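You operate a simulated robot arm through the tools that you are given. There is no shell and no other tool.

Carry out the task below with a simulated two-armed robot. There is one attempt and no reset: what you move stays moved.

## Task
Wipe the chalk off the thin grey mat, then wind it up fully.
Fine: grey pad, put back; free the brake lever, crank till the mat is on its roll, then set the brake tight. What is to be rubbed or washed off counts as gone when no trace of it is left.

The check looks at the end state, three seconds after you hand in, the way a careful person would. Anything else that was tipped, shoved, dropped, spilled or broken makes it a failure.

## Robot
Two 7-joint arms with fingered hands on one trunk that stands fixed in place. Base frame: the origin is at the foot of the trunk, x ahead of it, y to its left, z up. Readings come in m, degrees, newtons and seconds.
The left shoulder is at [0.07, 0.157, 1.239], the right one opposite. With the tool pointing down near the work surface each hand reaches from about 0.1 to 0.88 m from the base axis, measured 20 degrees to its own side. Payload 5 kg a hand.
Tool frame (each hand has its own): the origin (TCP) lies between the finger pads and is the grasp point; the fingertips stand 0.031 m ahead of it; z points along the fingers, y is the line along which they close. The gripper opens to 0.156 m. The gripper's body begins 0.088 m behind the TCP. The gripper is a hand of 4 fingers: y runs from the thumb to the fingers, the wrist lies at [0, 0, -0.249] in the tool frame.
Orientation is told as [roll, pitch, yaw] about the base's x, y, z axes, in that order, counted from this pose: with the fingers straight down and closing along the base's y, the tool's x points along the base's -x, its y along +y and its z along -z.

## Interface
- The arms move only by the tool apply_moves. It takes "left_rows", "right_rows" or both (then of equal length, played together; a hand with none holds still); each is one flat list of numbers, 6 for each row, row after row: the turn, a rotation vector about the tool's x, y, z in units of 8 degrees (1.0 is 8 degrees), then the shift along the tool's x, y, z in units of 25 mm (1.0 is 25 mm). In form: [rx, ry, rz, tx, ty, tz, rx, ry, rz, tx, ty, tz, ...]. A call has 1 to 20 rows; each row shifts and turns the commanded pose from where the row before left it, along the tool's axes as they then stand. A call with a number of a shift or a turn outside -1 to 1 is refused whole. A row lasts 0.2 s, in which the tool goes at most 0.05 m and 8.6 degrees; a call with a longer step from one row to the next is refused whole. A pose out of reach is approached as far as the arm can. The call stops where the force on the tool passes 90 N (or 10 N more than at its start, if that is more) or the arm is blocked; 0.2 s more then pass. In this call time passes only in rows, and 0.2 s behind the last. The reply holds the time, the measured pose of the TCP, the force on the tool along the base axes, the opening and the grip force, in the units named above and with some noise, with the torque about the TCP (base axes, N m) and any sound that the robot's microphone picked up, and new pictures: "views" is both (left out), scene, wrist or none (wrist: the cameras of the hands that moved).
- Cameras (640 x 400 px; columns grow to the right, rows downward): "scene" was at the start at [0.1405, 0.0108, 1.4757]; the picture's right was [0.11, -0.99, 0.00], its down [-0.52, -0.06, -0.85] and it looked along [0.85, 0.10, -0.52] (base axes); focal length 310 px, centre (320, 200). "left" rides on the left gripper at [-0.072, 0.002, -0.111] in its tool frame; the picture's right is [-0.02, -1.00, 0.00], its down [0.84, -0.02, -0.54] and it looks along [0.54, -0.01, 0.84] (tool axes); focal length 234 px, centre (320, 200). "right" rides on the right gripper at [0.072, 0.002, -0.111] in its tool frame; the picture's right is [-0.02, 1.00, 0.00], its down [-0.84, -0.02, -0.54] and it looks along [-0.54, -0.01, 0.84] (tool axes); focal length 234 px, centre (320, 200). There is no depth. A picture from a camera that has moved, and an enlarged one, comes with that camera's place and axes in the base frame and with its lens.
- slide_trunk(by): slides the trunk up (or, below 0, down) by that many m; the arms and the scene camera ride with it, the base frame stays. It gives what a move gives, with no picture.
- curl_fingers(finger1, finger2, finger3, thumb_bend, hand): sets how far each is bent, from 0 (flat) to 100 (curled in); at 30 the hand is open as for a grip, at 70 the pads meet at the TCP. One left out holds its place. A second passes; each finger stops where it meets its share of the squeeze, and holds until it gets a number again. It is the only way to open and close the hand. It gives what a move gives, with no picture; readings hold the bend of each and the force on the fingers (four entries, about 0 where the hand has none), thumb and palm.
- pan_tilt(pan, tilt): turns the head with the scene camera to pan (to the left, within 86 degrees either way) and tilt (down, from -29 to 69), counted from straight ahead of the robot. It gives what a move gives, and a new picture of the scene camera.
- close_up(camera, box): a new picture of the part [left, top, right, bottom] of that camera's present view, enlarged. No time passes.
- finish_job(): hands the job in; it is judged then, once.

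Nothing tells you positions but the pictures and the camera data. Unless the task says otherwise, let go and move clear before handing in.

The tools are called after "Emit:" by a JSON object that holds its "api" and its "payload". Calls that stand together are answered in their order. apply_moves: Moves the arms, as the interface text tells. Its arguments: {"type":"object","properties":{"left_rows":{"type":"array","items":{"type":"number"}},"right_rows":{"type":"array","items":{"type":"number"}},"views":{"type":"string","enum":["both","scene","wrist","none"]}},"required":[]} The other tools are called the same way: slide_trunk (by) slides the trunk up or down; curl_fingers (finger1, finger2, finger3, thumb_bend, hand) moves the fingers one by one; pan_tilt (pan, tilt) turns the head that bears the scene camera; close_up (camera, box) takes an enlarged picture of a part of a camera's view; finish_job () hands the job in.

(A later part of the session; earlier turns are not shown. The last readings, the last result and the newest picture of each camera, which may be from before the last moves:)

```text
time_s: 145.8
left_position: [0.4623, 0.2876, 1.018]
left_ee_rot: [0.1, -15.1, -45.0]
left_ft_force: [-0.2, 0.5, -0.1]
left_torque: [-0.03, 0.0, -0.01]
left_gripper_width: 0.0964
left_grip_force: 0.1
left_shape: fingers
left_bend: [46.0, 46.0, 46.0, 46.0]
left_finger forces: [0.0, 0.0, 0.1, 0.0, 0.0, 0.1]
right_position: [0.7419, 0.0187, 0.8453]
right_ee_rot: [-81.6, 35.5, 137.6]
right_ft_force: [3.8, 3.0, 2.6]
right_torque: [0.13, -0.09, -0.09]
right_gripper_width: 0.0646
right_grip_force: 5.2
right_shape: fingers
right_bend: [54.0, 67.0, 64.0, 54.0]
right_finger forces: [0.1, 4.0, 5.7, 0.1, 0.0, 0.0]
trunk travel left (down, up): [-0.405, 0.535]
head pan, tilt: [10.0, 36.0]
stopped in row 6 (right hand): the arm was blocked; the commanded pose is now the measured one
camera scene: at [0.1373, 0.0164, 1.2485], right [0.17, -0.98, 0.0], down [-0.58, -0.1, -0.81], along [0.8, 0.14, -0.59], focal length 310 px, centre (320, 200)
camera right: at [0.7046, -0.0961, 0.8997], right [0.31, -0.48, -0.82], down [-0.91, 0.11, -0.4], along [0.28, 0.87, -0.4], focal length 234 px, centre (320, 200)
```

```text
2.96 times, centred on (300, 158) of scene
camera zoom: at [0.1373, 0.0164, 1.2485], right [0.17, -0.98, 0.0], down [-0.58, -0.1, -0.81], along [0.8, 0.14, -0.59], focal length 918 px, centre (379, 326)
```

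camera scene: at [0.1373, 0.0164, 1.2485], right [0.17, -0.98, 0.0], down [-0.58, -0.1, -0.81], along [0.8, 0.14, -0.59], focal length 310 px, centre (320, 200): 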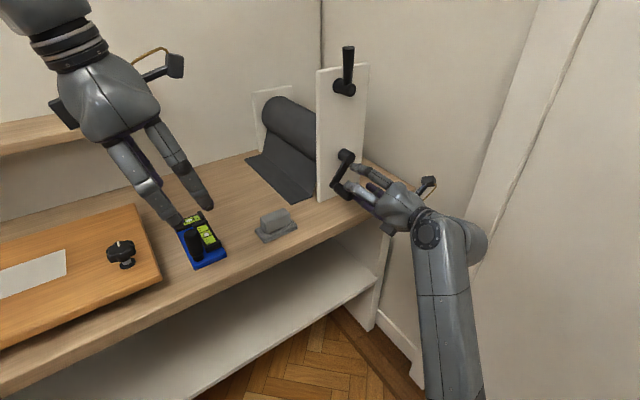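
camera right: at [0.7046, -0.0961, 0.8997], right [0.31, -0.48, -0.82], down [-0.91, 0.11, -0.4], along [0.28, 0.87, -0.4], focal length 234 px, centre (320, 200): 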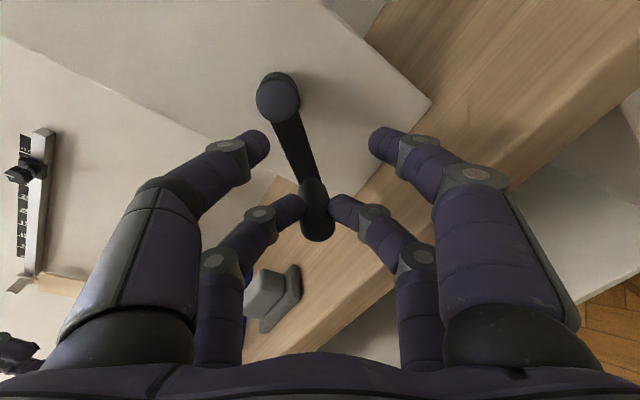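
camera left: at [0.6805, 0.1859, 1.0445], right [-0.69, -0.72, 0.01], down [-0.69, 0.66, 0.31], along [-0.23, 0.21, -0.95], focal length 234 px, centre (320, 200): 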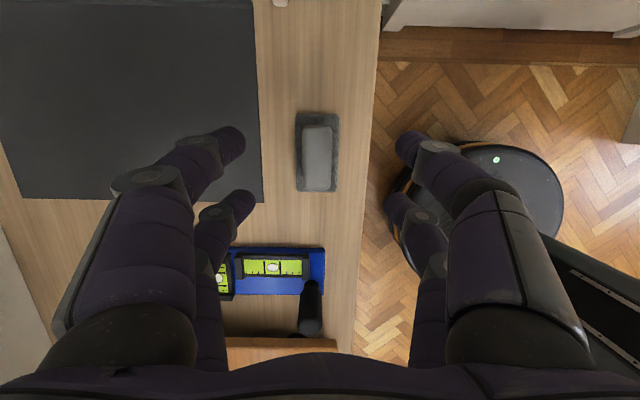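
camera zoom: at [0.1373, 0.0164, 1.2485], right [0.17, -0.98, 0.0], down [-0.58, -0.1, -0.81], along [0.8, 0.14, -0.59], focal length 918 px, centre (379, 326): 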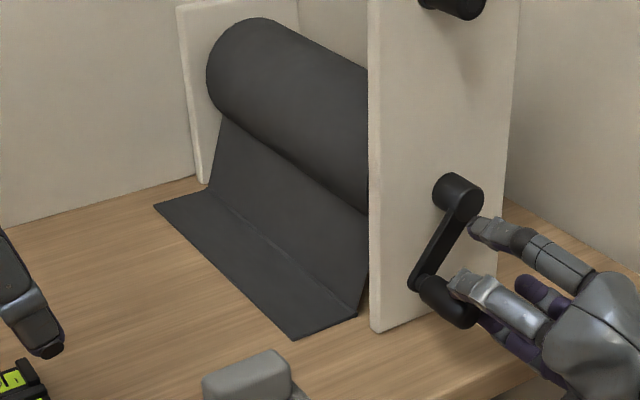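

The arm hits a limit near roll 235° and flips again, so I'll keep the roll below about 215° from now on. The mat edge is at e1≈0.398, roughly 2.8 more crank turns to go. Releasing, backing off, and unrolling.

Emit:
{"api": "curl_fingers", "payload": {"hand": "right", "finger2": 54, "finger3": 54}}

Emit:
{"api": "apply_moves", "payload": {"right_rows": [0, 0, 0, 0, 0, -0.9, 0, 0, 0, 0, 0, -0.9, 0, 0, 0, 0, 0, -0.9, 0, 0, -0.95, 0, 0, 0, 0, 0, -0.95, 0, 0, 0, 0, 0, -0.95, 0, 0, 0, 0, 0, -0.95, 0, 0, 0, 0, 0, -0.95, 0, 0, 0, 0, 0, -0.95, 0, 0, 0, 0, 0, -0.95, 0, 0, 0, 0, 0, -0.95, 0, 0, 0, 0, 0, -0.95, 0, 0, 0, 0, 0, -0.95, 0, 0, 0, 0, 0, -0.95, 0, 0, 0, 0, 0, -0.95, 0, 0, 0], "views": "both"}}

```text
time_s: 146.8
left_position: [0.4616, 0.2878, 1.0185]
left_ee_rot: [0.0, -15.0, -45.0]
left_ft_force: [0.8, 0.0, 0.0]
left_torque: [-0.03, 0.01, -0.04]
left_gripper_width: 0.0967
left_grip_force: 0.1
left_shape: fingers
left_bend: [46.0, 46.0, 46.0, 46.0]
left_finger forces: [0.0, 0.0, 0.0, 0.0, 0.0, 0.0]
right_position: [0.7424, 0.019, 0.846]
right_ee_rot: [-81.6, 35.3, 137.6]
right_ft_force: [-1.2, 0.5, -0.7]
right_torque: [0.01, 0.0, 0.0]
right_gripper_width: 0.0647
right_grip_force: 0.0
right_shape: fingers
right_bend: [54.0, 54.0, 54.0, 54.0]
right_finger forces: [0.0, 0.1, 0.0, 0.0, 0.1, 0.0]
trunk travel left (down, up): [-0.405, 0.535]
head pan, tilt: [10.0, 36.0]
```

```text
time_s: 150.0
left_position: [0.4621, 0.2869, 1.0168]
left_ee_rot: [0.1, -15.0, -44.9]
left_ft_force: [0.5, -0.3, -0.3]
left_torque: [-0.01, 0.01, -0.01]
left_gripper_width: 0.0963
left_grip_force: 0.0
left_shape: fingers
left_bend: [46.0, 46.0, 46.0, 46.0]
left_finger forces: [0.0, 0.1, 0.0, 0.0, 0.0, 0.0]
right_position: [0.693, -0.0263, 0.8542]
right_ee_rot: [78.9, 52.6, -56.1]
right_ft_force: [0.0, 0.4, 0.2]
right_torque: [0.02, 0.01, -0.01]
right_gripper_width: 0.0645
right_grip_force: 0.0
right_shape: fingers
right_bend: [54.0, 54.0, 54.0, 54.0]
right_finger forces: [0.0, 0.0, 0.1, 0.1, 0.1, 0.1]
trunk travel left (down, up): [-0.405, 0.535]
head pan, tilt: [10.0, 36.0]
camera scene: at [0.1372, 0.0159, 1.2484], right [0.17, -0.98, 0.0], down [-0.58, -0.1, -0.81], along [0.8, 0.14, -0.59], focal length 310 px, centre (320, 200)
camera right: at [0.5882, -0.0652, 0.9254], right [0.6, -0.55, 0.58], down [-0.13, -0.78, -0.61], along [0.79, 0.3, -0.54], focal length 234 px, centre (320, 200)
```

scene: 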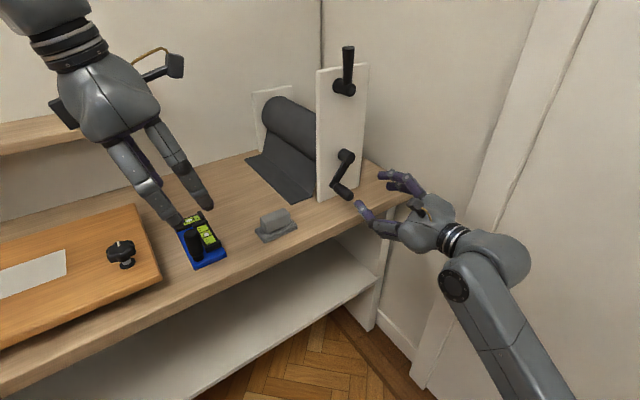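
right: 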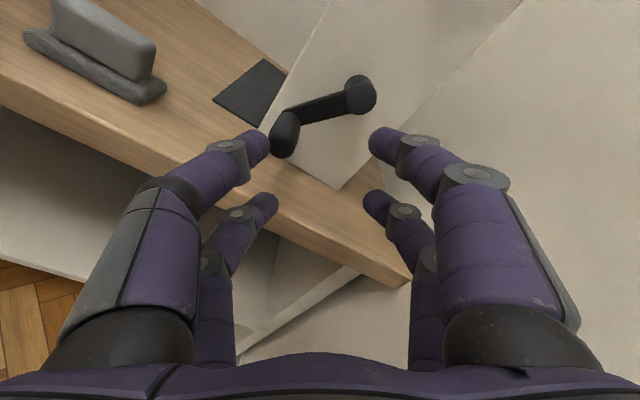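

Good posture again. Now I'll square the hand to roll 75° (the mirrored pinch with finger 1/thumb) and line up with the grip, now at about 235°.

Emit:
{"api": "apply_moves", "payload": {"right_rows": [-0.0828, 0.0635, -0.9467, 0, 0, 0, -0.0828, 0.0635, -0.9467, 0, 0, 0, -0.0828, 0.0635, -0.9467, 0, 0, 0, -0.0828, 0.0635, -0.9467, 0, 0, 0, -0.0828, 0.0635, -0.9467, 0, 0, 0, -0.0828, 0.0635, -0.9467, 0, 0, 0, -0.0828, 0.0635, -0.9467, 0, 0, 0, -0.0828, 0.0635, -0.9467, 0, 0, 0, -0.0828, 0.0635, -0.9467, 0, 0, 0, 0, 0, 0, 0.15, -0.565, 0.54, 0, 0, 0, 0.15, -0.565, 0.54], "views": "both"}}

```text
time_s: 152.4
left_position: [0.4628, 0.2873, 1.019]
left_ee_rot: [0.1, -14.9, -44.9]
left_ft_force: [-0.8, -0.3, -0.1]
left_torque: [0.01, 0.0, 0.01]
left_gripper_width: 0.0965
left_grip_force: 0.1
left_shape: fingers
left_bend: [46.0, 46.0, 46.0, 46.0]
left_finger forces: [0.1, 0.0, 0.1, 0.1, 0.0, 0.0]
right_position: [0.7115, -0.0061, 0.8248]
right_ee_rot: [89.9, -14.8, -45.1]
right_ft_force: [0.7, 0.1, -0.2]
right_torque: [-0.01, 0.02, 0.01]
right_gripper_width: 0.0646
right_grip_force: 0.0
right_shape: fingers
right_bend: [54.0, 54.0, 54.0, 54.0]
right_finger forces: [0.0, 0.1, 0.0, 0.1, 0.0, 0.0]
trunk travel left (down, up): [-0.405, 0.535]
head pan, tilt: [10.0, 36.0]
camera scene: at [0.1375, 0.0161, 1.2484], right [0.17, -0.98, 0.0], down [-0.58, -0.1, -0.81], along [0.8, 0.14, -0.59], focal length 310 px, centre (320, 200)
camera right: at [0.5834, -0.0348, 0.8083], right [-0.16, 0.17, 0.97], down [0.19, -0.96, 0.2], along [0.97, 0.22, 0.13], focal length 234 px, centre (320, 200)
```

scene: 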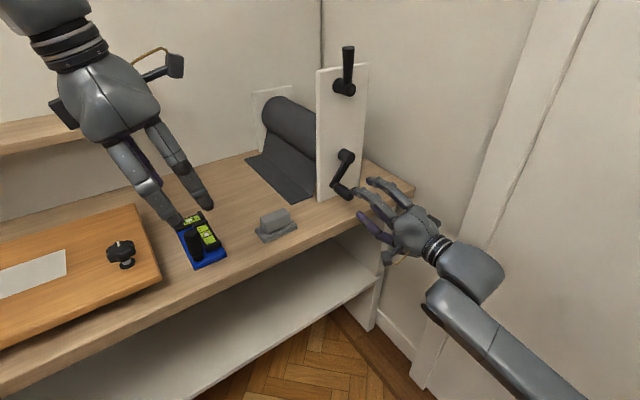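
right: 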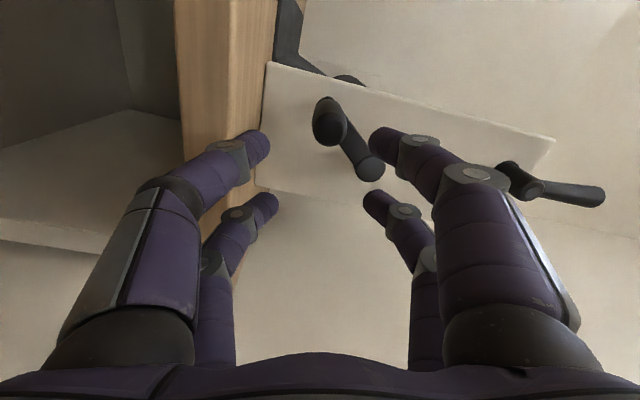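

Exactly squared. The grip sits 8 mm off in the closing direction; I'll correct that, advance and pinch with finger 1 and thumb.

Emit:
{"api": "apply_moves", "payload": {"right_rows": [0, 0, 0, 0.1, 0.33, 0.5, 0, 0, 0, 0, 0, 0.75, 0, 0, 0, 0, 0, 0.75, 0, 0, 0, 0, 0, 0.75], "views": "none"}}

Emit:
{"api": "curl_fingers", "payload": {"hand": "right", "finger1": 70, "thumb_bend": 70}}

Emit:
{"api": "close_up", "payload": {"camera": "right", "box": [160, 60, 480, 290]}}

```text
time_s: 153.4
left_position: [0.463, 0.2878, 1.0182]
left_ee_rot: [0.0, -15.0, -44.9]
left_ft_force: [-1.0, -0.4, 0.1]
left_torque: [-0.01, 0.01, 0.02]
left_gripper_width: 0.0967
left_grip_force: 0.0
left_shape: fingers
left_bend: [46.0, 46.0, 46.0, 46.0]
left_finger forces: [0.1, 0.0, 0.1, 0.0, 0.0, 0.0]
right_position: [0.7567, 0.0452, 0.8322]
right_ee_rot: [90.0, -14.8, -45.0]
right_ft_force: [0.6, 0.3, -0.6]
right_torque: [-0.01, 0.03, -0.03]
right_gripper_width: 0.0646
right_grip_force: 0.0
right_shape: fingers
right_bend: [54.0, 54.0, 54.0, 54.0]
right_finger forces: [0.0, 0.0, 0.0, 0.0, 0.0, 0.0]
trunk travel left (down, up): [-0.405, 0.535]
head pan, tilt: [10.0, 36.0]
```

```text
time_s: 154.4
left_position: [0.4628, 0.2874, 1.0178]
left_ee_rot: [0.1, -14.9, -44.8]
left_ft_force: [0.1, -0.4, 0.0]
left_torque: [0.01, 0.01, 0.01]
left_gripper_width: 0.0964
left_grip_force: 0.1
left_shape: fingers
left_bend: [46.0, 46.0, 46.0, 46.0]
left_finger forces: [0.0, 0.0, 0.0, 0.1, 0.0, 0.0]
right_position: [0.7572, 0.0467, 0.8333]
right_ee_rot: [89.8, -14.8, -45.0]
right_ft_force: [-0.6, 0.8, -3.6]
right_torque: [0.0, 0.0, 0.04]
right_gripper_width: 0.0251
right_grip_force: 7.7
right_shape: fingers
right_bend: [64.0, 54.0, 54.0, 66.0]
right_finger forces: [6.4, 0.0, 0.0, 0.1, 8.9, 0.1]
trunk travel left (down, up): [-0.405, 0.535]
head pan, tilt: [10.0, 36.0]
```

```text
1.74 times, centred on (320, 175) of right
camera zoom: at [0.6288, 0.0167, 0.816], right [-0.16, 0.17, 0.97], down [0.19, -0.96, 0.2], along [0.97, 0.22, 0.12], focal length 407 px, centre (320, 244)
```

zoom: 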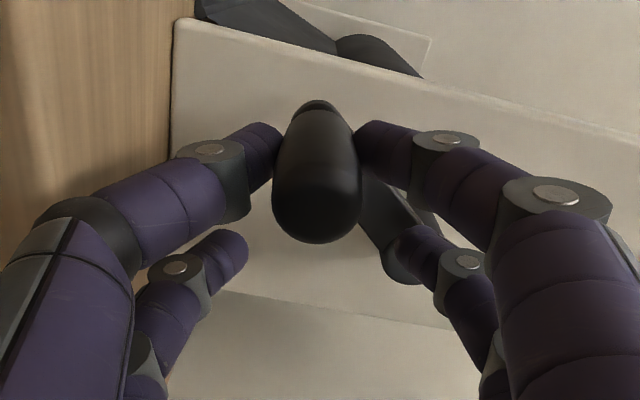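

Good pinch. Slightly firmer, then drive: rows 1–8 of the new path.

Emit:
{"api": "curl_fingers", "payload": {"hand": "right", "finger1": 74, "thumb_bend": 72}}

Emit:
{"api": "apply_moves", "payload": {"right_rows": [0, 0, 0.9375, 0.2696, 0.3275, 0, 0, 0, 0.9375, 0.2502, 0.3382, 0, 0, 0, 0.9375, 0.2303, 0.348, 0, 0, 0, 0.9375, 0.2101, 0.357, 0, 0, 0, 0.9375, 0.1894, 0.3651, 0, 0, 0, 0.9375, 0.1684, 0.3724, 0, 0, 0, 0.9375, 0.1472, 0.3787, 0, 0, 0, 0.9375, 0.1257, 0.3841, 0], "views": "wrist"}}

```text
time_s: 155.4
left_position: [0.4633, 0.2868, 1.0198]
left_ee_rot: [0.0, -15.0, -44.8]
left_ft_force: [0.1, 0.4, 0.7]
left_torque: [-0.02, 0.01, 0.02]
left_gripper_width: 0.0965
left_grip_force: 0.0
left_shape: fingers
left_bend: [46.0, 46.0, 46.0, 46.0]
left_finger forces: [0.0, 0.1, 0.0, 0.0, 0.1, 0.0]
right_position: [0.7579, 0.0467, 0.8332]
right_ee_rot: [89.9, -14.8, -45.0]
right_ft_force: [0.1, 2.2, -4.5]
right_torque: [-0.08, 0.01, 0.01]
right_gripper_width: 0.0248
right_grip_force: 9.8
right_shape: fingers
right_bend: [64.0, 54.0, 54.0, 67.0]
right_finger forces: [8.3, 0.0, 0.1, 0.0, 11.3, 0.0]
trunk travel left (down, up): [-0.405, 0.535]
head pan, tilt: [10.0, 36.0]
```

```text
time_s: 157.2
left_position: [0.4625, 0.2878, 1.0183]
left_ee_rot: [0.0, -15.1, -44.9]
left_ft_force: [0.1, -0.5, 0.1]
left_torque: [0.02, 0.03, 0.03]
left_gripper_width: 0.0966
left_grip_force: 0.2
left_shape: fingers
left_bend: [46.0, 46.0, 46.0, 46.0]
left_finger forces: [0.1, 0.0, 0.0, 0.0, 0.0, 0.0]
right_position: [0.7406, 0.0619, 0.9069]
right_ee_rot: [90.1, 45.3, -44.9]
right_ft_force: [-11.2, 4.1, 1.5]
right_torque: [0.08, -0.04, 0.36]
right_gripper_width: 0.0242
right_grip_force: 11.7
right_shape: fingers
right_bend: [65.0, 54.0, 54.0, 67.0]
right_finger forces: [7.5, 0.1, 0.1, 0.0, 16.0, 0.0]
trunk travel left (down, up): [-0.405, 0.535]
head pan, tilt: [10.0, 36.0]
camera right: at [0.6266, 0.0198, 0.9587], right [0.51, -0.51, 0.69], down [0.02, -0.79, -0.61], along [0.86, 0.33, -0.39], focal length 234 px, centre (320, 200)
```

right: 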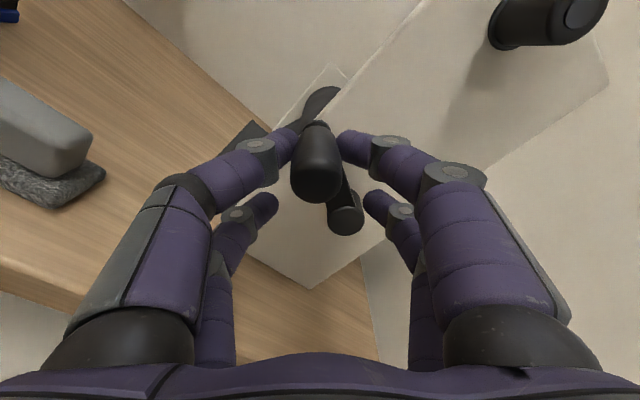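

Emit:
{"api": "apply_moves", "payload": {"right_rows": [0, 0, 0.9375, 0.142, 0.377, 0, 0, 0, 0.9375, 0.0821, 0.3923, 0, 0, 0, 0.9375, 0.0601, 0.3949, 0, 0, 0, 0.9375, 0.038, 0.3967, 0, 0, 0, 0.9375, 0.0159, 0.3974, 0, 0, 0, 0.9375, -0.0063, 0.3973, 0], "views": "wrist"}}

```text
time_s: 158.6
left_position: [0.4617, 0.2876, 1.0195]
left_ee_rot: [0.1, -15.2, -45.0]
left_ft_force: [0.1, 0.4, 0.5]
left_torque: [-0.03, 0.01, 0.02]
left_gripper_width: 0.0967
left_grip_force: 0.0
left_shape: fingers
left_bend: [46.0, 46.0, 46.0, 46.0]
left_finger forces: [0.1, 0.0, 0.0, 0.1, 0.1, 0.0]
right_position: [0.7744, 0.0287, 0.9374]
right_ee_rot: [-111.5, 89.8, 113.4]
right_ft_force: [0.7, 5.6, 12.8]
right_torque: [0.17, -0.11, 0.09]
right_gripper_width: 0.0246
right_grip_force: 11.0
right_shape: fingers
right_bend: [65.0, 54.0, 54.0, 67.0]
right_finger forces: [7.9, 0.1, 0.0, 0.0, 12.8, 0.0]
trunk travel left (down, up): [-0.405, 0.535]
head pan, tilt: [10.0, 36.0]
camera right: at [0.6955, -0.0512, 1.0096], right [0.71, -0.71, -0.03], down [-0.4, -0.37, -0.84], along [0.58, 0.6, -0.54], focal length 234 px, centre (320, 200)
```

right: 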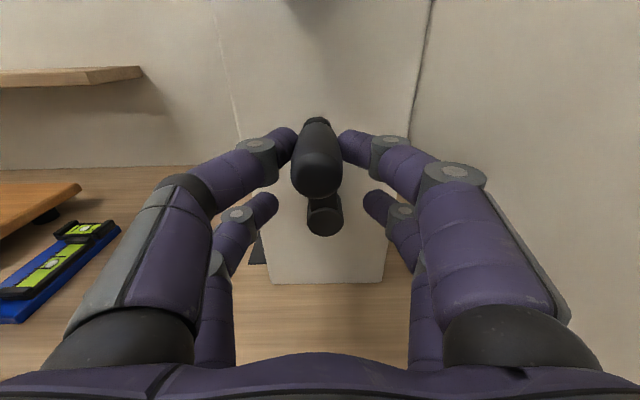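

Emit:
{"api": "apply_moves", "payload": {"right_rows": [0, 0, 0.9375, 0.03, 0.3962, 0, 0, 0, 0.9375, -0.0505, 0.3942, 0, 0, 0, 0.9375, -0.0725, 0.3912, 0, 0, 0, 0.9375, -0.0943, 0.3874, 0, 0, 0, 0.9375, -0.116, 0.3825, 0, 0, 0, 0.9375, -0.1374, 0.3768, 0], "views": "wrist"}}

```text
time_s: 160.0
left_position: [0.4622, 0.2882, 1.0193]
left_ee_rot: [0.0, -15.0, -44.9]
left_ft_force: [0.4, 0.0, 0.3]
left_torque: [0.01, 0.02, 0.02]
left_gripper_width: 0.0966
left_grip_force: 0.1
left_shape: fingers
left_bend: [46.0, 46.0, 46.0, 46.0]
left_finger forces: [0.0, 0.1, 0.1, 0.0, 0.0, 0.1]
right_position: [0.8081, -0.0066, 0.9072]
right_ee_rot: [-89.9, 44.6, 135.3]
right_ft_force: [0.6, 0.7, 3.4]
right_torque: [0.09, 0.04, 0.04]
right_gripper_width: 0.0242
right_grip_force: 10.5
right_shape: fingers
right_bend: [64.0, 54.0, 54.0, 67.0]
right_finger forces: [9.5, 0.0, 0.1, 0.0, 10.7, 0.1]
trunk travel left (down, up): [-0.405, 0.535]
head pan, tilt: [10.0, 36.0]
camera right: at [0.7664, -0.1215, 0.957], right [0.48, -0.49, -0.73], down [-0.82, 0.05, -0.57], along [0.31, 0.87, -0.38], focal length 234 px, centre (320, 200)
```

right: 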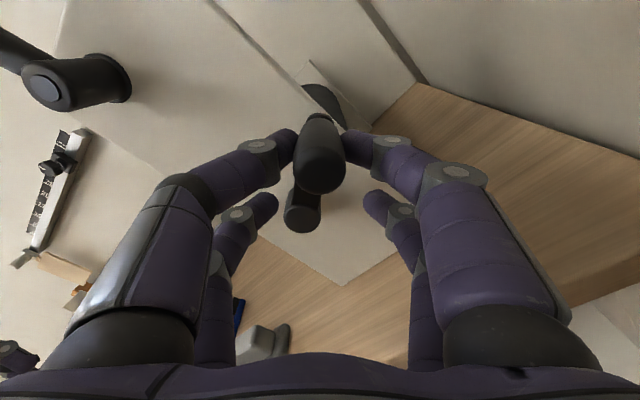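

Smooth. I can still push about 35° more with the roll held fixed before regrasping.

Emit:
{"api": "apply_moves", "payload": {"right_rows": [0, 0, 0, -0.1504, 0.4494, 0, 0, 0, 0, -0.2188, 0.4203, 0, 0, 0, 0, -0.2819, 0.381, 0, 0, 0, 0, -0.338, 0.3322, 0], "views": "both"}}

Emit:
{"api": "close_up", "payload": {"camera": "scene", "box": [220, 80, 400, 215]}}

```text
time_s: 161.0
left_position: [0.4624, 0.2879, 1.018]
left_ee_rot: [0.1, -15.2, -44.9]
left_ft_force: [-0.2, 0.3, 0.3]
left_torque: [-0.02, 0.0, 0.03]
left_gripper_width: 0.0964
left_grip_force: 0.0
left_shape: fingers
left_bend: [46.0, 46.0, 46.0, 46.0]
left_finger forces: [0.0, 0.0, 0.0, 0.0, 0.0, 0.0]
right_position: [0.8154, -0.0121, 0.8627]
right_ee_rot: [-89.7, 44.9, 135.3]
right_ft_force: [-5.2, 10.1, 2.4]
right_torque: [-0.1, -0.05, 0.27]
right_gripper_width: 0.021
right_grip_force: 9.3
right_shape: fingers
right_bend: [67.0, 54.0, 54.0, 67.0]
right_finger forces: [7.4, 0.1, 0.1, 0.0, 11.2, 0.1]
trunk travel left (down, up): [-0.405, 0.535]
head pan, tilt: [10.0, 36.0]
camera scene: at [0.1365, 0.0176, 1.2486], right [0.18, -0.98, 0.0], down [-0.58, -0.1, -0.81], along [0.8, 0.14, -0.59], focal length 310 px, centre (320, 200)
camera right: at [0.7732, -0.1269, 0.9118], right [0.49, -0.49, -0.73], down [-0.82, 0.04, -0.58], along [0.31, 0.87, -0.38], focal length 234 px, centre (320, 200)
```

scene: 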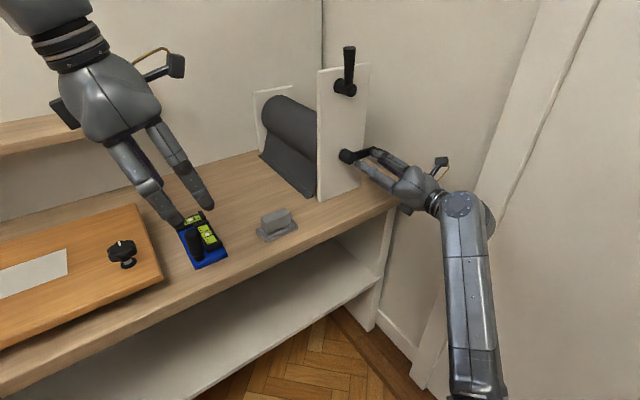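
right: 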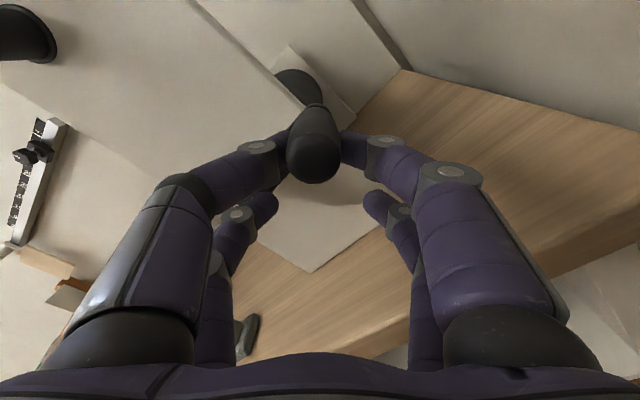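

```text
2.96 times, centred on (310, 148) of scene
camera zoom: at [0.1365, 0.0176, 1.2486], right [0.18, -0.98, 0.0], down [-0.58, -0.1, -0.81], along [0.8, 0.14, -0.59], focal length 918 px, centre (350, 356)
```

zoom: 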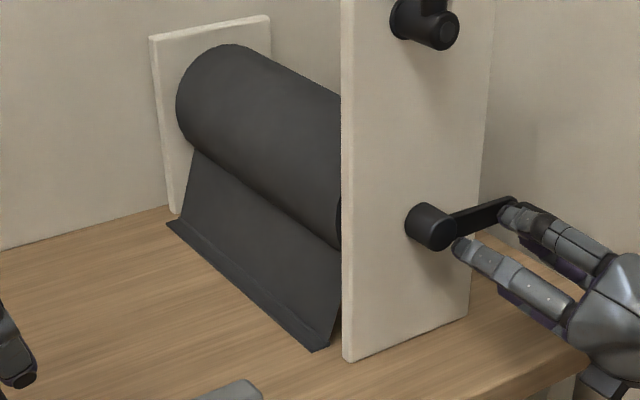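

Great progress: the flat part is almost gone. Now a regrasp: release, back off, and unroll 270°.

Emit:
{"api": "curl_fingers", "payload": {"hand": "right", "finger1": 54, "thumb_bend": 54}}

Emit:
{"api": "apply_moves", "payload": {"right_rows": [0, 0, 0, 0, 0, -0.95, 0, 0, 0, 0, 0, -0.95, 0, 0, 0, 0, 0, -0.95, 0, 0, -0.99, 0, 0, 0, 0, 0, -0.99, 0, 0, 0, 0, 0, -0.99, 0, 0, 0, 0, 0, -0.99, 0, 0, 0, 0, 0, -0.99, 0, 0, 0, 0, 0, -0.99, 0, 0, 0, 0, 0, -0.99, 0, 0, 0, 0, 0, -0.99, 0, 0, 0, 0, 0, -0.99, 0, 0, 0, 0, 0, -0.99, 0, 0, 0, 0, 0, -0.99, 0, 0, 0, 0, 0, -0.99, 0, 0, 0, 0, 0, -0.99, 0, 0, 0, 0, 0, -0.99, 0, 0, 0, 0, 0, -0.99, 0, 0, 0, 0, 0, -0.99, 0, 0, 0, 0, 0, -0.99, 0, 0, 0], "views": "none"}}

Emit:
{"api": "apply_moves", "payload": {"right_rows": [0, 0, -0.99, 0, 0, 0, 0, 0, -0.99, 0, 0, 0, 0, 0, -0.99, 0, 0, 0, 0, 0, -0.99, 0, 0, 0, 0, 0, -0.99, 0, 0, 0, 0, 0, -0.99, 0, 0, 0, 0, 0, -0.99, 0, 0, 0, 0, 0, -0.99, 0, 0, 0, 0, 0, -0.99, 0, 0, 0, 0, 0, -0.99, 0, 0, 0, 0, 0, -0.99, 0, 0, 0, 0, 0, -0.99, 0, 0, 0, 0, 0, -0.99, 0, 0, 0, 0, 0, -0.99, 0, 0, 0, 0, 0, -0.99, 0, 0, 0, 0, 0, -0.99, 0, 0, 0, 0, 0, -0.99, 0, 0, 0], "views": "both"}}

```text
time_s: 162.0
left_position: [0.4629, 0.2873, 1.0195]
left_ee_rot: [0.0, -14.9, -44.9]
left_ft_force: [0.3, -1.0, 0.6]
left_torque: [-0.02, 0.02, -0.02]
left_gripper_width: 0.0967
left_grip_force: 0.1
left_shape: fingers
left_bend: [46.0, 46.0, 46.0, 46.0]
left_finger forces: [0.0, 0.0, 0.0, 0.0, 0.1, 0.0]
right_position: [0.8157, -0.0133, 0.8616]
right_ee_rot: [-89.9, 44.8, 135.1]
right_ft_force: [-0.4, -0.9, -0.2]
right_torque: [-0.01, -0.04, 0.0]
right_gripper_width: 0.0645
right_grip_force: 0.0
right_shape: fingers
right_bend: [54.0, 54.0, 54.0, 54.0]
right_finger forces: [0.0, 0.0, 0.1, 0.0, 0.0, 0.1]
trunk travel left (down, up): [-0.405, 0.535]
head pan, tilt: [10.0, 36.0]
```

```text
time_s: 166.2
left_position: [0.4624, 0.2862, 1.019]
left_ee_rot: [-0.1, -15.0, -44.9]
left_ft_force: [0.3, -0.2, 0.1]
left_torque: [0.01, 0.0, 0.0]
left_gripper_width: 0.0966
left_grip_force: 0.0
left_shape: fingers
left_bend: [46.0, 46.0, 46.0, 46.0]
left_finger forces: [0.0, 0.0, 0.0, 0.0, 0.0, 0.1]
right_position: [0.7654, -0.0641, 0.8633]
right_ee_rot: [90.0, 0.4, -45.1]
right_ft_force: [-0.4, 0.0, -0.3]
right_torque: [0.0, -0.01, -0.02]
right_gripper_width: 0.0644
right_grip_force: 0.0
right_shape: fingers
right_bend: [54.0, 54.0, 54.0, 54.0]
right_finger forces: [0.0, 0.1, 0.0, 0.0, 0.0, 0.1]
trunk travel left (down, up): [-0.405, 0.535]
head pan, tilt: [10.0, 36.0]
```

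```text
time_s: 169.8
left_position: [0.4632, 0.2881, 1.019]
left_ee_rot: [0.1, -15.0, -44.9]
left_ft_force: [0.1, -0.4, -0.3]
left_torque: [-0.01, -0.02, 0.04]
left_gripper_width: 0.0963
left_grip_force: 0.2
left_shape: fingers
left_bend: [46.0, 46.0, 46.0, 46.0]
left_finger forces: [0.0, 0.1, 0.1, 0.0, 0.0, 0.1]
right_position: [0.7654, -0.0628, 0.8628]
right_ee_rot: [-89.8, -45.7, 135.0]
right_ft_force: [0.3, 0.0, 0.2]
right_torque: [0.0, 0.03, -0.03]
right_gripper_width: 0.0645
right_grip_force: 0.1
right_shape: fingers
right_bend: [54.0, 54.0, 54.0, 54.0]
right_finger forces: [0.0, 0.0, 0.1, 0.1, 0.0, 0.1]
trunk travel left (down, up): [-0.405, 0.535]
head pan, tilt: [10.0, 36.0]
camera scene: at [0.1372, 0.0162, 1.2485], right [0.17, -0.98, 0.0], down [-0.58, -0.1, -0.81], along [0.8, 0.14, -0.59], focal length 310 px, centre (320, 200)
camera right: at [0.7206, -0.1762, 0.8093], right [-0.52, 0.52, -0.68], down [-0.79, 0.02, 0.62], along [0.33, 0.86, 0.4], focal length 234 px, centre (320, 200)
```

scene: 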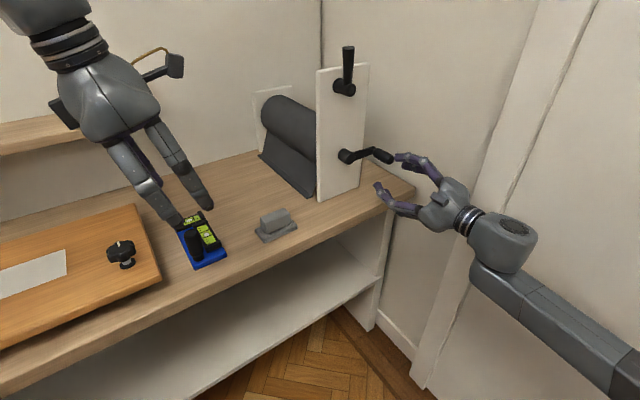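
right: 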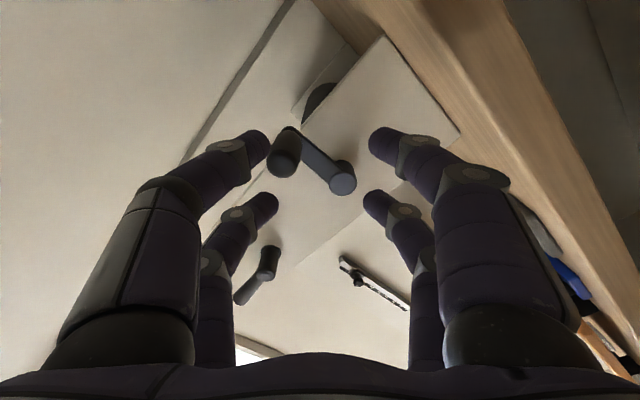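

Posture and orientation are right (roll -44°). The grip needs a lateral shift of (-22, -26) mm in tool axes; then I advance and pinch.

Emit:
{"api": "apply_moves", "payload": {"right_rows": [0, 0, 0, -0.43, -0.515, 0, 0, 0, 0, -0.43, -0.515, 0.2, 0, 0, 0, 0, 0, 0.88, 0, 0, 0, 0, 0, 0.88, 0, 0, 0, 0, 0, 0.88], "views": "none"}}

Emit:
{"api": "curl_fingers", "payload": {"hand": "right", "finger1": 70, "thumb_bend": 69}}

Emit:
{"api": "close_up", "payload": {"camera": "right", "box": [160, 60, 480, 290]}}

```text
time_s: 171.0
left_position: [0.4631, 0.2891, 1.018]
left_ee_rot: [0.0, -15.0, -44.9]
left_ft_force: [-0.6, -0.3, -1.2]
left_torque: [0.03, 0.04, 0.02]
left_gripper_width: 0.0963
left_grip_force: 0.1
left_shape: fingers
left_bend: [46.0, 46.0, 46.0, 46.0]
left_finger forces: [0.0, 0.1, 0.0, 0.0, 0.0, 0.1]
right_position: [0.817, -0.0135, 0.8946]
right_ee_rot: [-89.8, -45.9, 134.8]
right_ft_force: [1.2, 0.8, 0.5]
right_torque: [-0.03, 0.0, 0.04]
right_gripper_width: 0.0647
right_grip_force: 0.0
right_shape: fingers
right_bend: [54.0, 54.0, 54.0, 54.0]
right_finger forces: [0.1, 0.0, 0.0, 0.0, 0.1, 0.0]
trunk travel left (down, up): [-0.405, 0.535]
head pan, tilt: [10.0, 36.0]
```

```text
time_s: 172.0
left_position: [0.4637, 0.2872, 1.0188]
left_ee_rot: [0.0, -15.0, -44.8]
left_ft_force: [-0.5, 0.5, 0.6]
left_torque: [-0.01, 0.0, 0.03]
left_gripper_width: 0.0968
left_grip_force: 0.1
left_shape: fingers
left_bend: [46.0, 46.0, 46.0, 46.0]
left_finger forces: [0.0, 0.0, 0.0, 0.0, 0.0, 0.0]
right_position: [0.8179, -0.0152, 0.8943]
right_ee_rot: [-89.9, -45.9, 134.8]
right_ft_force: [5.0, -2.0, 0.7]
right_torque: [-0.01, -0.05, -0.1]
right_gripper_width: 0.025
right_grip_force: 6.7
right_shape: fingers
right_bend: [66.0, 54.0, 54.0, 65.0]
right_finger forces: [4.5, 0.0, 0.0, 0.0, 9.3, 0.0]
trunk travel left (down, up): [-0.405, 0.535]
head pan, tilt: [10.0, 36.0]
```

```text
1.74 times, centred on (320, 175) of right
camera zoom: at [0.7732, -0.1288, 0.8408], right [-0.52, 0.52, -0.68], down [-0.79, 0.02, 0.62], along [0.33, 0.85, 0.4], focal length 407 px, centre (320, 244)
```

zoom: 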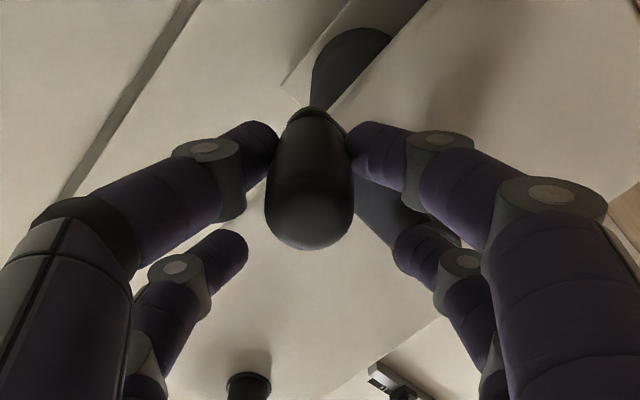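

Good pinch again. Firm up and drive ten steps (about 99°).

Emit:
{"api": "curl_fingers", "payload": {"hand": "right", "finger1": 75, "thumb_bend": 72}}

Emit:
{"api": "apply_moves", "payload": {"right_rows": [0, 0, 0.9375, 0.3354, 0.2825, 0, 0, 0, 0.9375, 0.3178, 0.296, 0, 0, 0, 0.9375, 0.2996, 0.3087, 0, 0, 0, 0.9375, 0.281, 0.3207, 0, 0, 0, 0.9375, 0.2618, 0.3319, 0, 0, 0, 0.9375, 0.2422, 0.3422, 0, 0, 0, 0.9375, 0.2222, 0.3517, 0, 0, 0, 0.9375, 0.2017, 0.3603, 0], "views": "wrist"}}

```text
time_s: 173.0
left_position: [0.4628, 0.2868, 1.019]
left_ee_rot: [0.0, -15.0, -44.8]
left_ft_force: [0.4, -0.1, -0.2]
left_torque: [0.02, 0.0, -0.02]
left_gripper_width: 0.0966
left_grip_force: 0.1
left_shape: fingers
left_bend: [46.0, 46.0, 46.0, 46.0]
left_finger forces: [0.0, 0.0, 0.1, 0.1, 0.0, 0.1]
right_position: [0.8185, -0.016, 0.893]
right_ee_rot: [-89.7, -46.0, 134.8]
right_ft_force: [7.5, -2.7, -0.7]
right_torque: [0.0, -0.01, -0.1]
right_gripper_width: 0.0245
right_grip_force: 10.3
right_shape: fingers
right_bend: [66.0, 54.0, 54.0, 66.0]
right_finger forces: [8.4, 0.0, 0.0, 0.0, 13.4, 0.0]
trunk travel left (down, up): [-0.405, 0.535]
head pan, tilt: [10.0, 36.0]
```

```text
time_s: 174.8
left_position: [0.4626, 0.288, 1.0189]
left_ee_rot: [-0.1, -15.0, -44.9]
left_ft_force: [-0.2, -0.3, -0.5]
left_torque: [0.01, -0.01, -0.03]
left_gripper_width: 0.0964
left_grip_force: 0.1
left_shape: fingers
left_bend: [46.0, 46.0, 46.0, 46.0]
left_finger forces: [0.0, 0.1, 0.1, 0.1, 0.0, 0.1]
right_position: [0.7893, 0.0143, 0.8275]
right_ee_rot: [89.3, -73.9, -44.3]
right_ft_force: [3.5, 0.0, -5.6]
right_torque: [-0.05, 0.06, -0.1]
right_gripper_width: 0.0229
right_grip_force: 9.9
right_shape: fingers
right_bend: [66.0, 54.0, 54.0, 66.0]
right_finger forces: [6.5, 0.0, 0.0, 0.1, 13.0, 0.0]
trunk travel left (down, up): [-0.405, 0.535]
head pan, tilt: [10.0, 36.0]
camera right: at [0.6945, -0.0493, 0.7597], right [-0.67, 0.68, 0.3], down [-0.21, -0.56, 0.8], along [0.71, 0.48, 0.52], focal length 234 px, centre (320, 200)
```

right: 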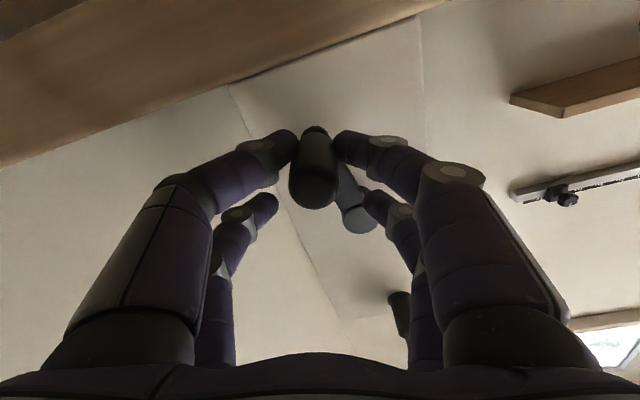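

Emit:
{"api": "apply_moves", "payload": {"right_rows": [0, 0, 0.9375, 0.181, 0.3681, 0, 0, 0, 0.9375, 0.1599, 0.375, 0, 0, 0, 0.9375, 0.1386, 0.381, 0, 0, 0, 0.9375, 0.117, 0.3861, 0, 0, 0, 0.9375, 0.0952, 0.3902, 0, 0, 0, 0.9375, 0.0733, 0.3934, 0, 0, 0, 0.9375, 0.0512, 0.3957, 0, 0, 0, 0.9375, 0.0291, 0.3971, 0], "views": "wrist"}}

```text
time_s: 176.6
left_position: [0.4593, 0.29, 1.0186]
left_ee_rot: [-0.1, -15.0, -44.6]
left_ft_force: [0.0, -0.2, 0.8]
left_torque: [-0.01, -0.07, -0.03]
left_gripper_width: 0.0966
left_grip_force: 0.0
left_shape: fingers
left_bend: [46.0, 46.0, 46.0, 46.0]
left_finger forces: [0.0, 0.0, 0.0, 0.1, 0.1, 0.1]
right_position: [0.7598, 0.0414, 0.8627]
right_ee_rot: [89.6, -18.1, -47.1]
right_ft_force: [47.5, -17.6, -1.6]
right_torque: [-0.89, -2.45, 0.89]
right_gripper_width: 0.0004
right_grip_force: 22.9
right_shape: fingers
right_bend: [72.0, 54.0, 48.0, 70.0]
right_finger forces: [0.0, 0.0, 45.8, 0.1, 0.0, 0.1]
trunk travel left (down, up): [-0.405, 0.535]
head pan, tilt: [10.0, 36.0]
stopped in row 8 (right hand): the force on the tool passed its limit at 97 N (the readings are from after the stop); the commanded pose is now the measured one
camera right: at [0.6311, 0.0157, 0.8422], right [-0.19, 0.22, 0.96], down [0.15, -0.96, 0.24], along [0.97, 0.19, 0.15], focal length 234 px, centre (320, 200)
```

right: 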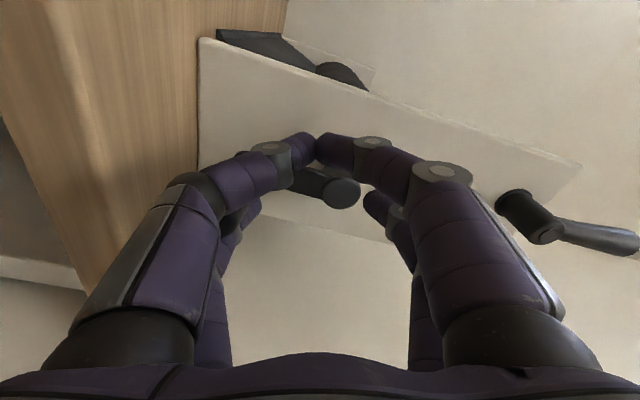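

The force limit tripped and the grip slipped out. Let me see what stopped the crank.

Emit:
{"api": "close_up", "payload": {"camera": "scene", "box": [220, 80, 400, 215]}}

Emit:
{"api": "close_up", "payload": {"camera": "right", "box": [160, 20, 480, 290]}}

```text
2.96 times, centred on (310, 148) of scene
camera zoom: at [0.1386, 0.0168, 1.2479], right [0.18, -0.98, 0.0], down [-0.58, -0.1, -0.81], along [0.8, 0.14, -0.59], focal length 918 px, centre (350, 356)
```

zoom: 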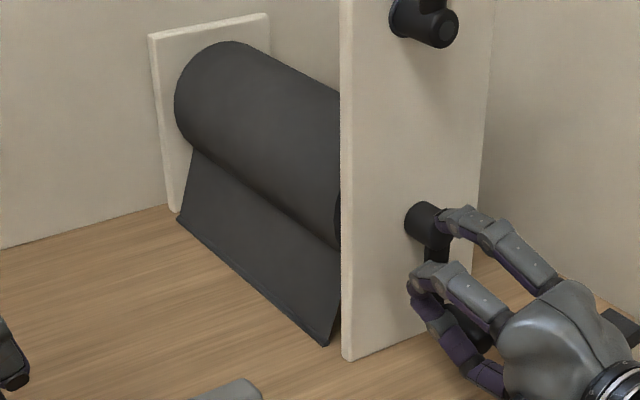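

```text
1.48 times, centred on (320, 155) of right
camera zoom: at [0.6311, 0.0157, 0.8422], right [-0.19, 0.22, 0.96], down [0.15, -0.96, 0.24], along [0.97, 0.19, 0.15], focal length 347 px, centre (320, 267)
```

zoom: 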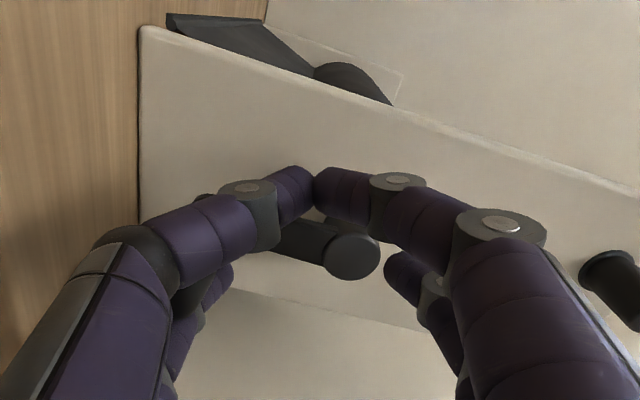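

The crank stands near -95° (pointing down) and the flat part of the mat is fully drawn in. I'll release, back off and see whether it can still turn.

Emit:
{"api": "curl_fingers", "payload": {"hand": "right", "finger1": 50, "finger2": 50, "finger3": 50, "thumb_bend": 50}}

Emit:
{"api": "apply_moves", "payload": {"right_rows": [0, 0, 0, 0, 0, -0.6, 0, 0, 0, 0, 0, -0.9, 0, 0, 0, 0, 0, -0.9, 0, 0, 0, 0, 0, -0.9], "views": "both"}}

Emit:
{"api": "close_up", "payload": {"camera": "scene", "box": [220, 80, 400, 215]}}

```text
time_s: 177.6
left_position: [0.4642, 0.2865, 1.0177]
left_ee_rot: [-0.1, -14.8, -44.7]
left_ft_force: [-0.3, -0.1, -0.3]
left_torque: [0.01, 0.04, 0.0]
left_gripper_width: 0.0963
left_grip_force: 0.1
left_shape: fingers
left_bend: [46.0, 46.0, 46.0, 46.0]
left_finger forces: [0.0, 0.1, 0.0, 0.0, 0.0, 0.0]
right_position: [0.7611, 0.0396, 0.8628]
right_ee_rot: [89.9, -17.3, -46.9]
right_ft_force: [45.3, -21.2, 6.0]
right_torque: [-1.26, -2.57, 0.74]
right_gripper_width: 0.0804
right_grip_force: 24.1
right_shape: fingers
right_bend: [50.0, 50.0, 47.0, 50.0]
right_finger forces: [0.0, 0.0, 47.5, 0.0, 0.0, 0.0]
trunk travel left (down, up): [-0.405, 0.535]
head pan, tilt: [10.0, 36.0]
```

```text
time_s: 178.6
left_position: [0.461, 0.2852, 1.0187]
left_ee_rot: [0.1, -15.0, -44.9]
left_ft_force: [-0.1, 0.4, 0.5]
left_torque: [0.02, -0.04, -0.02]
left_gripper_width: 0.0966
left_grip_force: 0.1
left_shape: fingers
left_bend: [46.0, 46.0, 46.0, 46.0]
left_finger forces: [0.1, 0.0, 0.0, 0.1, 0.0, 0.0]
right_position: [0.6912, -0.0118, 0.8643]
right_ee_rot: [89.9, -17.3, -46.4]
right_ft_force: [0.4, -0.9, 0.0]
right_torque: [-0.01, 0.03, 0.01]
right_gripper_width: 0.0806
right_grip_force: 0.1
right_shape: fingers
right_bend: [50.0, 50.0, 50.0, 50.0]
right_finger forces: [0.1, 0.0, 0.0, 0.0, 0.0, 0.1]
trunk travel left (down, up): [-0.405, 0.535]
head pan, tilt: [10.0, 36.0]
camera scene: at [0.1368, 0.0144, 1.2484], right [0.17, -0.98, 0.0], down [-0.58, -0.1, -0.81], along [0.8, 0.14, -0.59], focal length 310 px, centre (320, 200)
camera right: at [0.5635, -0.0377, 0.8439], right [-0.19, 0.2, 0.96], down [0.16, -0.96, 0.23], along [0.97, 0.2, 0.15], focal length 234 px, centre (320, 200)
```

scene: 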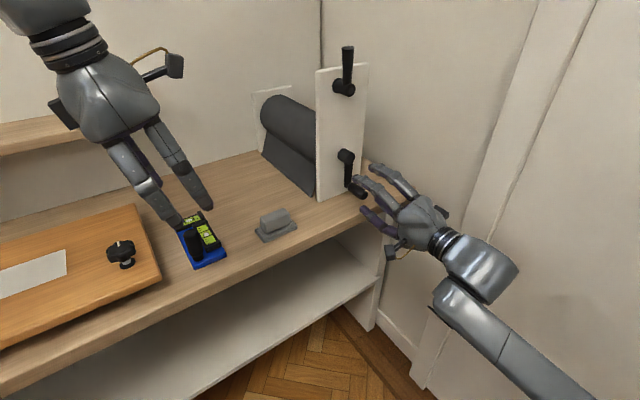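
right: 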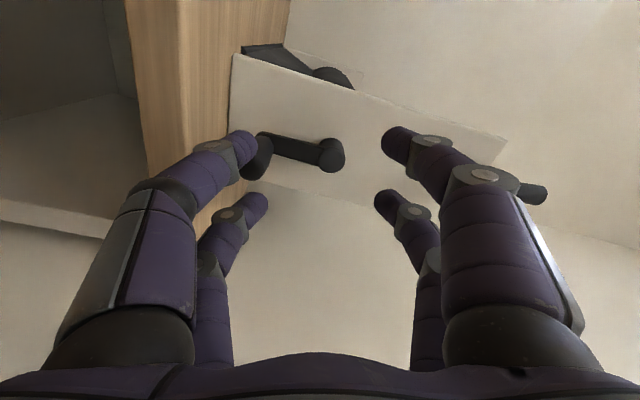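

```text
2.96 times, centred on (310, 148) of scene
camera zoom: at [0.1368, 0.0144, 1.2484], right [0.17, -0.98, 0.0], down [-0.58, -0.1, -0.81], along [0.8, 0.14, -0.59], focal length 918 px, centre (350, 356)
```

zoom: 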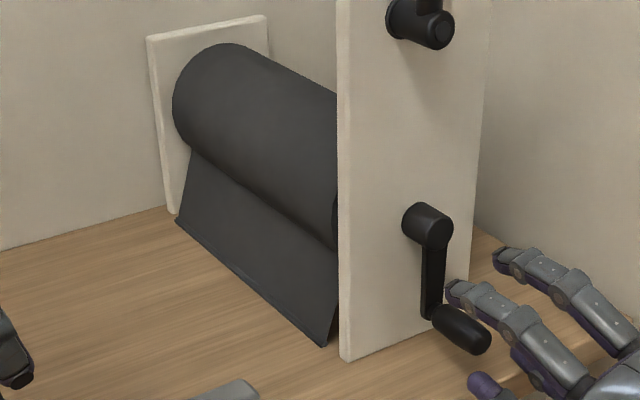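

Emit:
{"api": "close_up", "payload": {"camera": "scene", "box": [255, 90, 325, 205]}}

Emit:
{"api": "close_up", "payload": {"camera": "scene", "box": [290, 150, 340, 200]}}

```text
3.48 times, centred on (290, 148) of scene
camera zoom: at [0.1368, 0.0144, 1.2484], right [0.17, -0.98, 0.0], down [-0.58, -0.1, -0.81], along [0.8, 0.14, -0.59], focal length 1078 px, centre (424, 383)
```

zoom: 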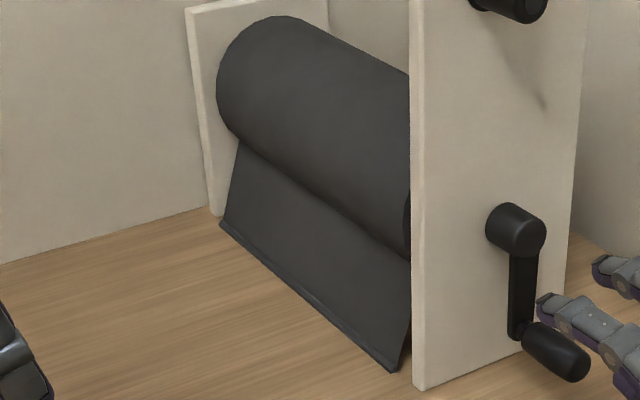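

```text
8.00 times, centred on (315, 175) of scene
camera zoom: at [0.1368, 0.0144, 1.2484], right [0.17, -0.98, 0.0], down [-0.58, -0.1, -0.81], along [0.8, 0.14, -0.59], focal length 2480 px, centre (360, 400)
```

zoom: 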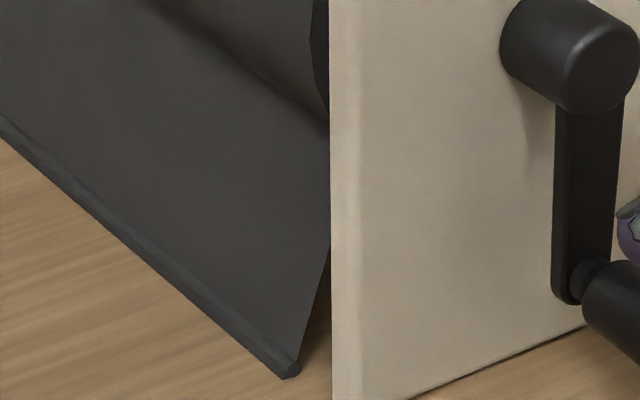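

The mat's end bar now sits right at the foot of the ramp. I'll regrasp at roll 20° and gently test whether the crank can turn further clockwise.

Emit:
{"api": "apply_moves", "payload": {"right_rows": [0, 0, -0.942, 0, 0, 0, 0, 0, -0.942, 0, 0, 0, 0, 0, -0.942, 0, 0, 0, 0, 0, -0.942, 0, 0, 0, 0, 0, -0.942, 0, 0, 0, 0, 0, -0.942, 0, 0, 0, 0, 0, -0.942, 0, 0, 0, 0, 0, 0, 0.47, -0.865, 0.3, 0, 0, 0, 0.47, -0.865, 0.3], "views": "wrist"}}

```text
time_s: 180.6
left_position: [0.4623, 0.2883, 1.0178]
left_ee_rot: [0.0, -14.9, -44.8]
left_ft_force: [-0.3, -0.3, 0.9]
left_torque: [0.01, 0.03, -0.01]
left_gripper_width: 0.0965
left_grip_force: 0.0
left_shape: fingers
left_bend: [46.0, 46.0, 46.0, 46.0]
left_finger forces: [0.1, 0.1, 0.1, 0.1, 0.1, 0.0]
right_position: [0.7282, -0.0222, 0.8264]
right_ee_rot: [89.6, -70.3, -46.2]
right_ft_force: [-0.3, -0.1, 0.7]
right_torque: [0.01, 0.04, -0.04]
right_gripper_width: 0.0804
right_grip_force: 0.1
right_shape: fingers
right_bend: [50.0, 50.0, 50.0, 50.0]
right_finger forces: [0.0, 0.0, 0.0, 0.1, 0.1, 0.0]
trunk travel left (down, up): [-0.405, 0.535]
head pan, tilt: [10.0, 36.0]
camera right: at [0.6295, -0.0807, 0.7598], right [-0.64, 0.68, 0.36], down [-0.19, -0.59, 0.78], along [0.74, 0.44, 0.51], focal length 234 px, centre (320, 200)
```

right: 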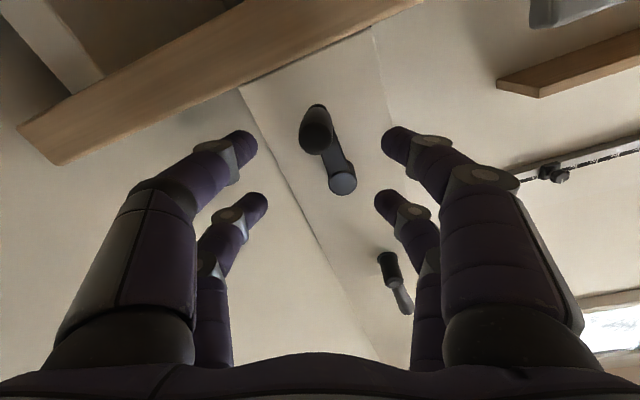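

Emit:
{"api": "apply_moves", "payload": {"right_rows": [0, 0, 0, -0.15, -0.05, 0.4, 0, 0, 0, 0, 0, 0.8, 0, 0, 0, 0, 0, 0.8, 0, 0, 0, 0, 0, 0.8], "views": "none"}}

Emit:
{"api": "curl_fingers", "payload": {"hand": "right", "finger1": 74, "finger2": 54, "finger3": 54, "thumb_bend": 72}}

Emit:
{"api": "close_up", "payload": {"camera": "right", "box": [160, 60, 480, 290]}}

```text
time_s: 181.6
left_position: [0.4606, 0.2888, 1.0175]
left_ee_rot: [0.0, -15.1, -44.7]
left_ft_force: [0.6, 0.0, 0.4]
left_torque: [-0.02, -0.01, 0.01]
left_gripper_width: 0.0966
left_grip_force: 0.1
left_shape: fingers
left_bend: [46.0, 46.0, 46.0, 46.0]
left_finger forces: [0.1, 0.1, 0.0, 0.1, 0.0, 0.1]
right_position: [0.7806, 0.0211, 0.8299]
right_ee_rot: [89.7, -70.3, -46.3]
right_ft_force: [-0.8, -0.3, 0.6]
right_torque: [-0.01, -0.01, 0.02]
right_gripper_width: 0.0804
right_grip_force: 0.0
right_shape: fingers
right_bend: [50.0, 50.0, 50.0, 50.0]
right_finger forces: [0.0, 0.0, 0.0, 0.0, 0.1, 0.0]
trunk travel left (down, up): [-0.405, 0.535]
head pan, tilt: [10.0, 36.0]
```

```text
time_s: 182.6
left_position: [0.4615, 0.2878, 1.0179]
left_ee_rot: [0.0, -15.1, -44.6]
left_ft_force: [0.0, -0.3, 0.5]
left_torque: [0.01, -0.03, 0.01]
left_gripper_width: 0.0966
left_grip_force: 0.0
left_shape: fingers
left_bend: [46.0, 46.0, 46.0, 46.0]
left_finger forces: [0.1, 0.0, 0.0, 0.0, 0.0, 0.1]
right_position: [0.7791, 0.022, 0.8281]
right_ee_rot: [89.8, -70.4, -46.1]
right_ft_force: [5.8, -1.1, -0.6]
right_torque: [0.01, -0.11, -0.11]
right_gripper_width: 0.0245
right_grip_force: 10.2
right_shape: fingers
right_bend: [65.0, 54.0, 54.0, 67.0]
right_finger forces: [8.0, 0.0, 0.1, 0.0, 12.1, 0.0]
trunk travel left (down, up): [-0.405, 0.535]
head pan, tilt: [10.0, 36.0]
```

```text
1.74 times, centred on (320, 175) of right
camera zoom: at [0.6804, -0.0357, 0.7621], right [-0.64, 0.68, 0.36], down [-0.19, -0.59, 0.78], along [0.74, 0.44, 0.51], focal length 407 px, centre (320, 244)
```

zoom: 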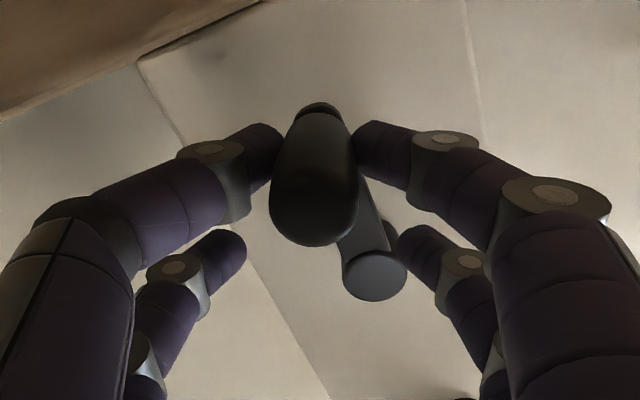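

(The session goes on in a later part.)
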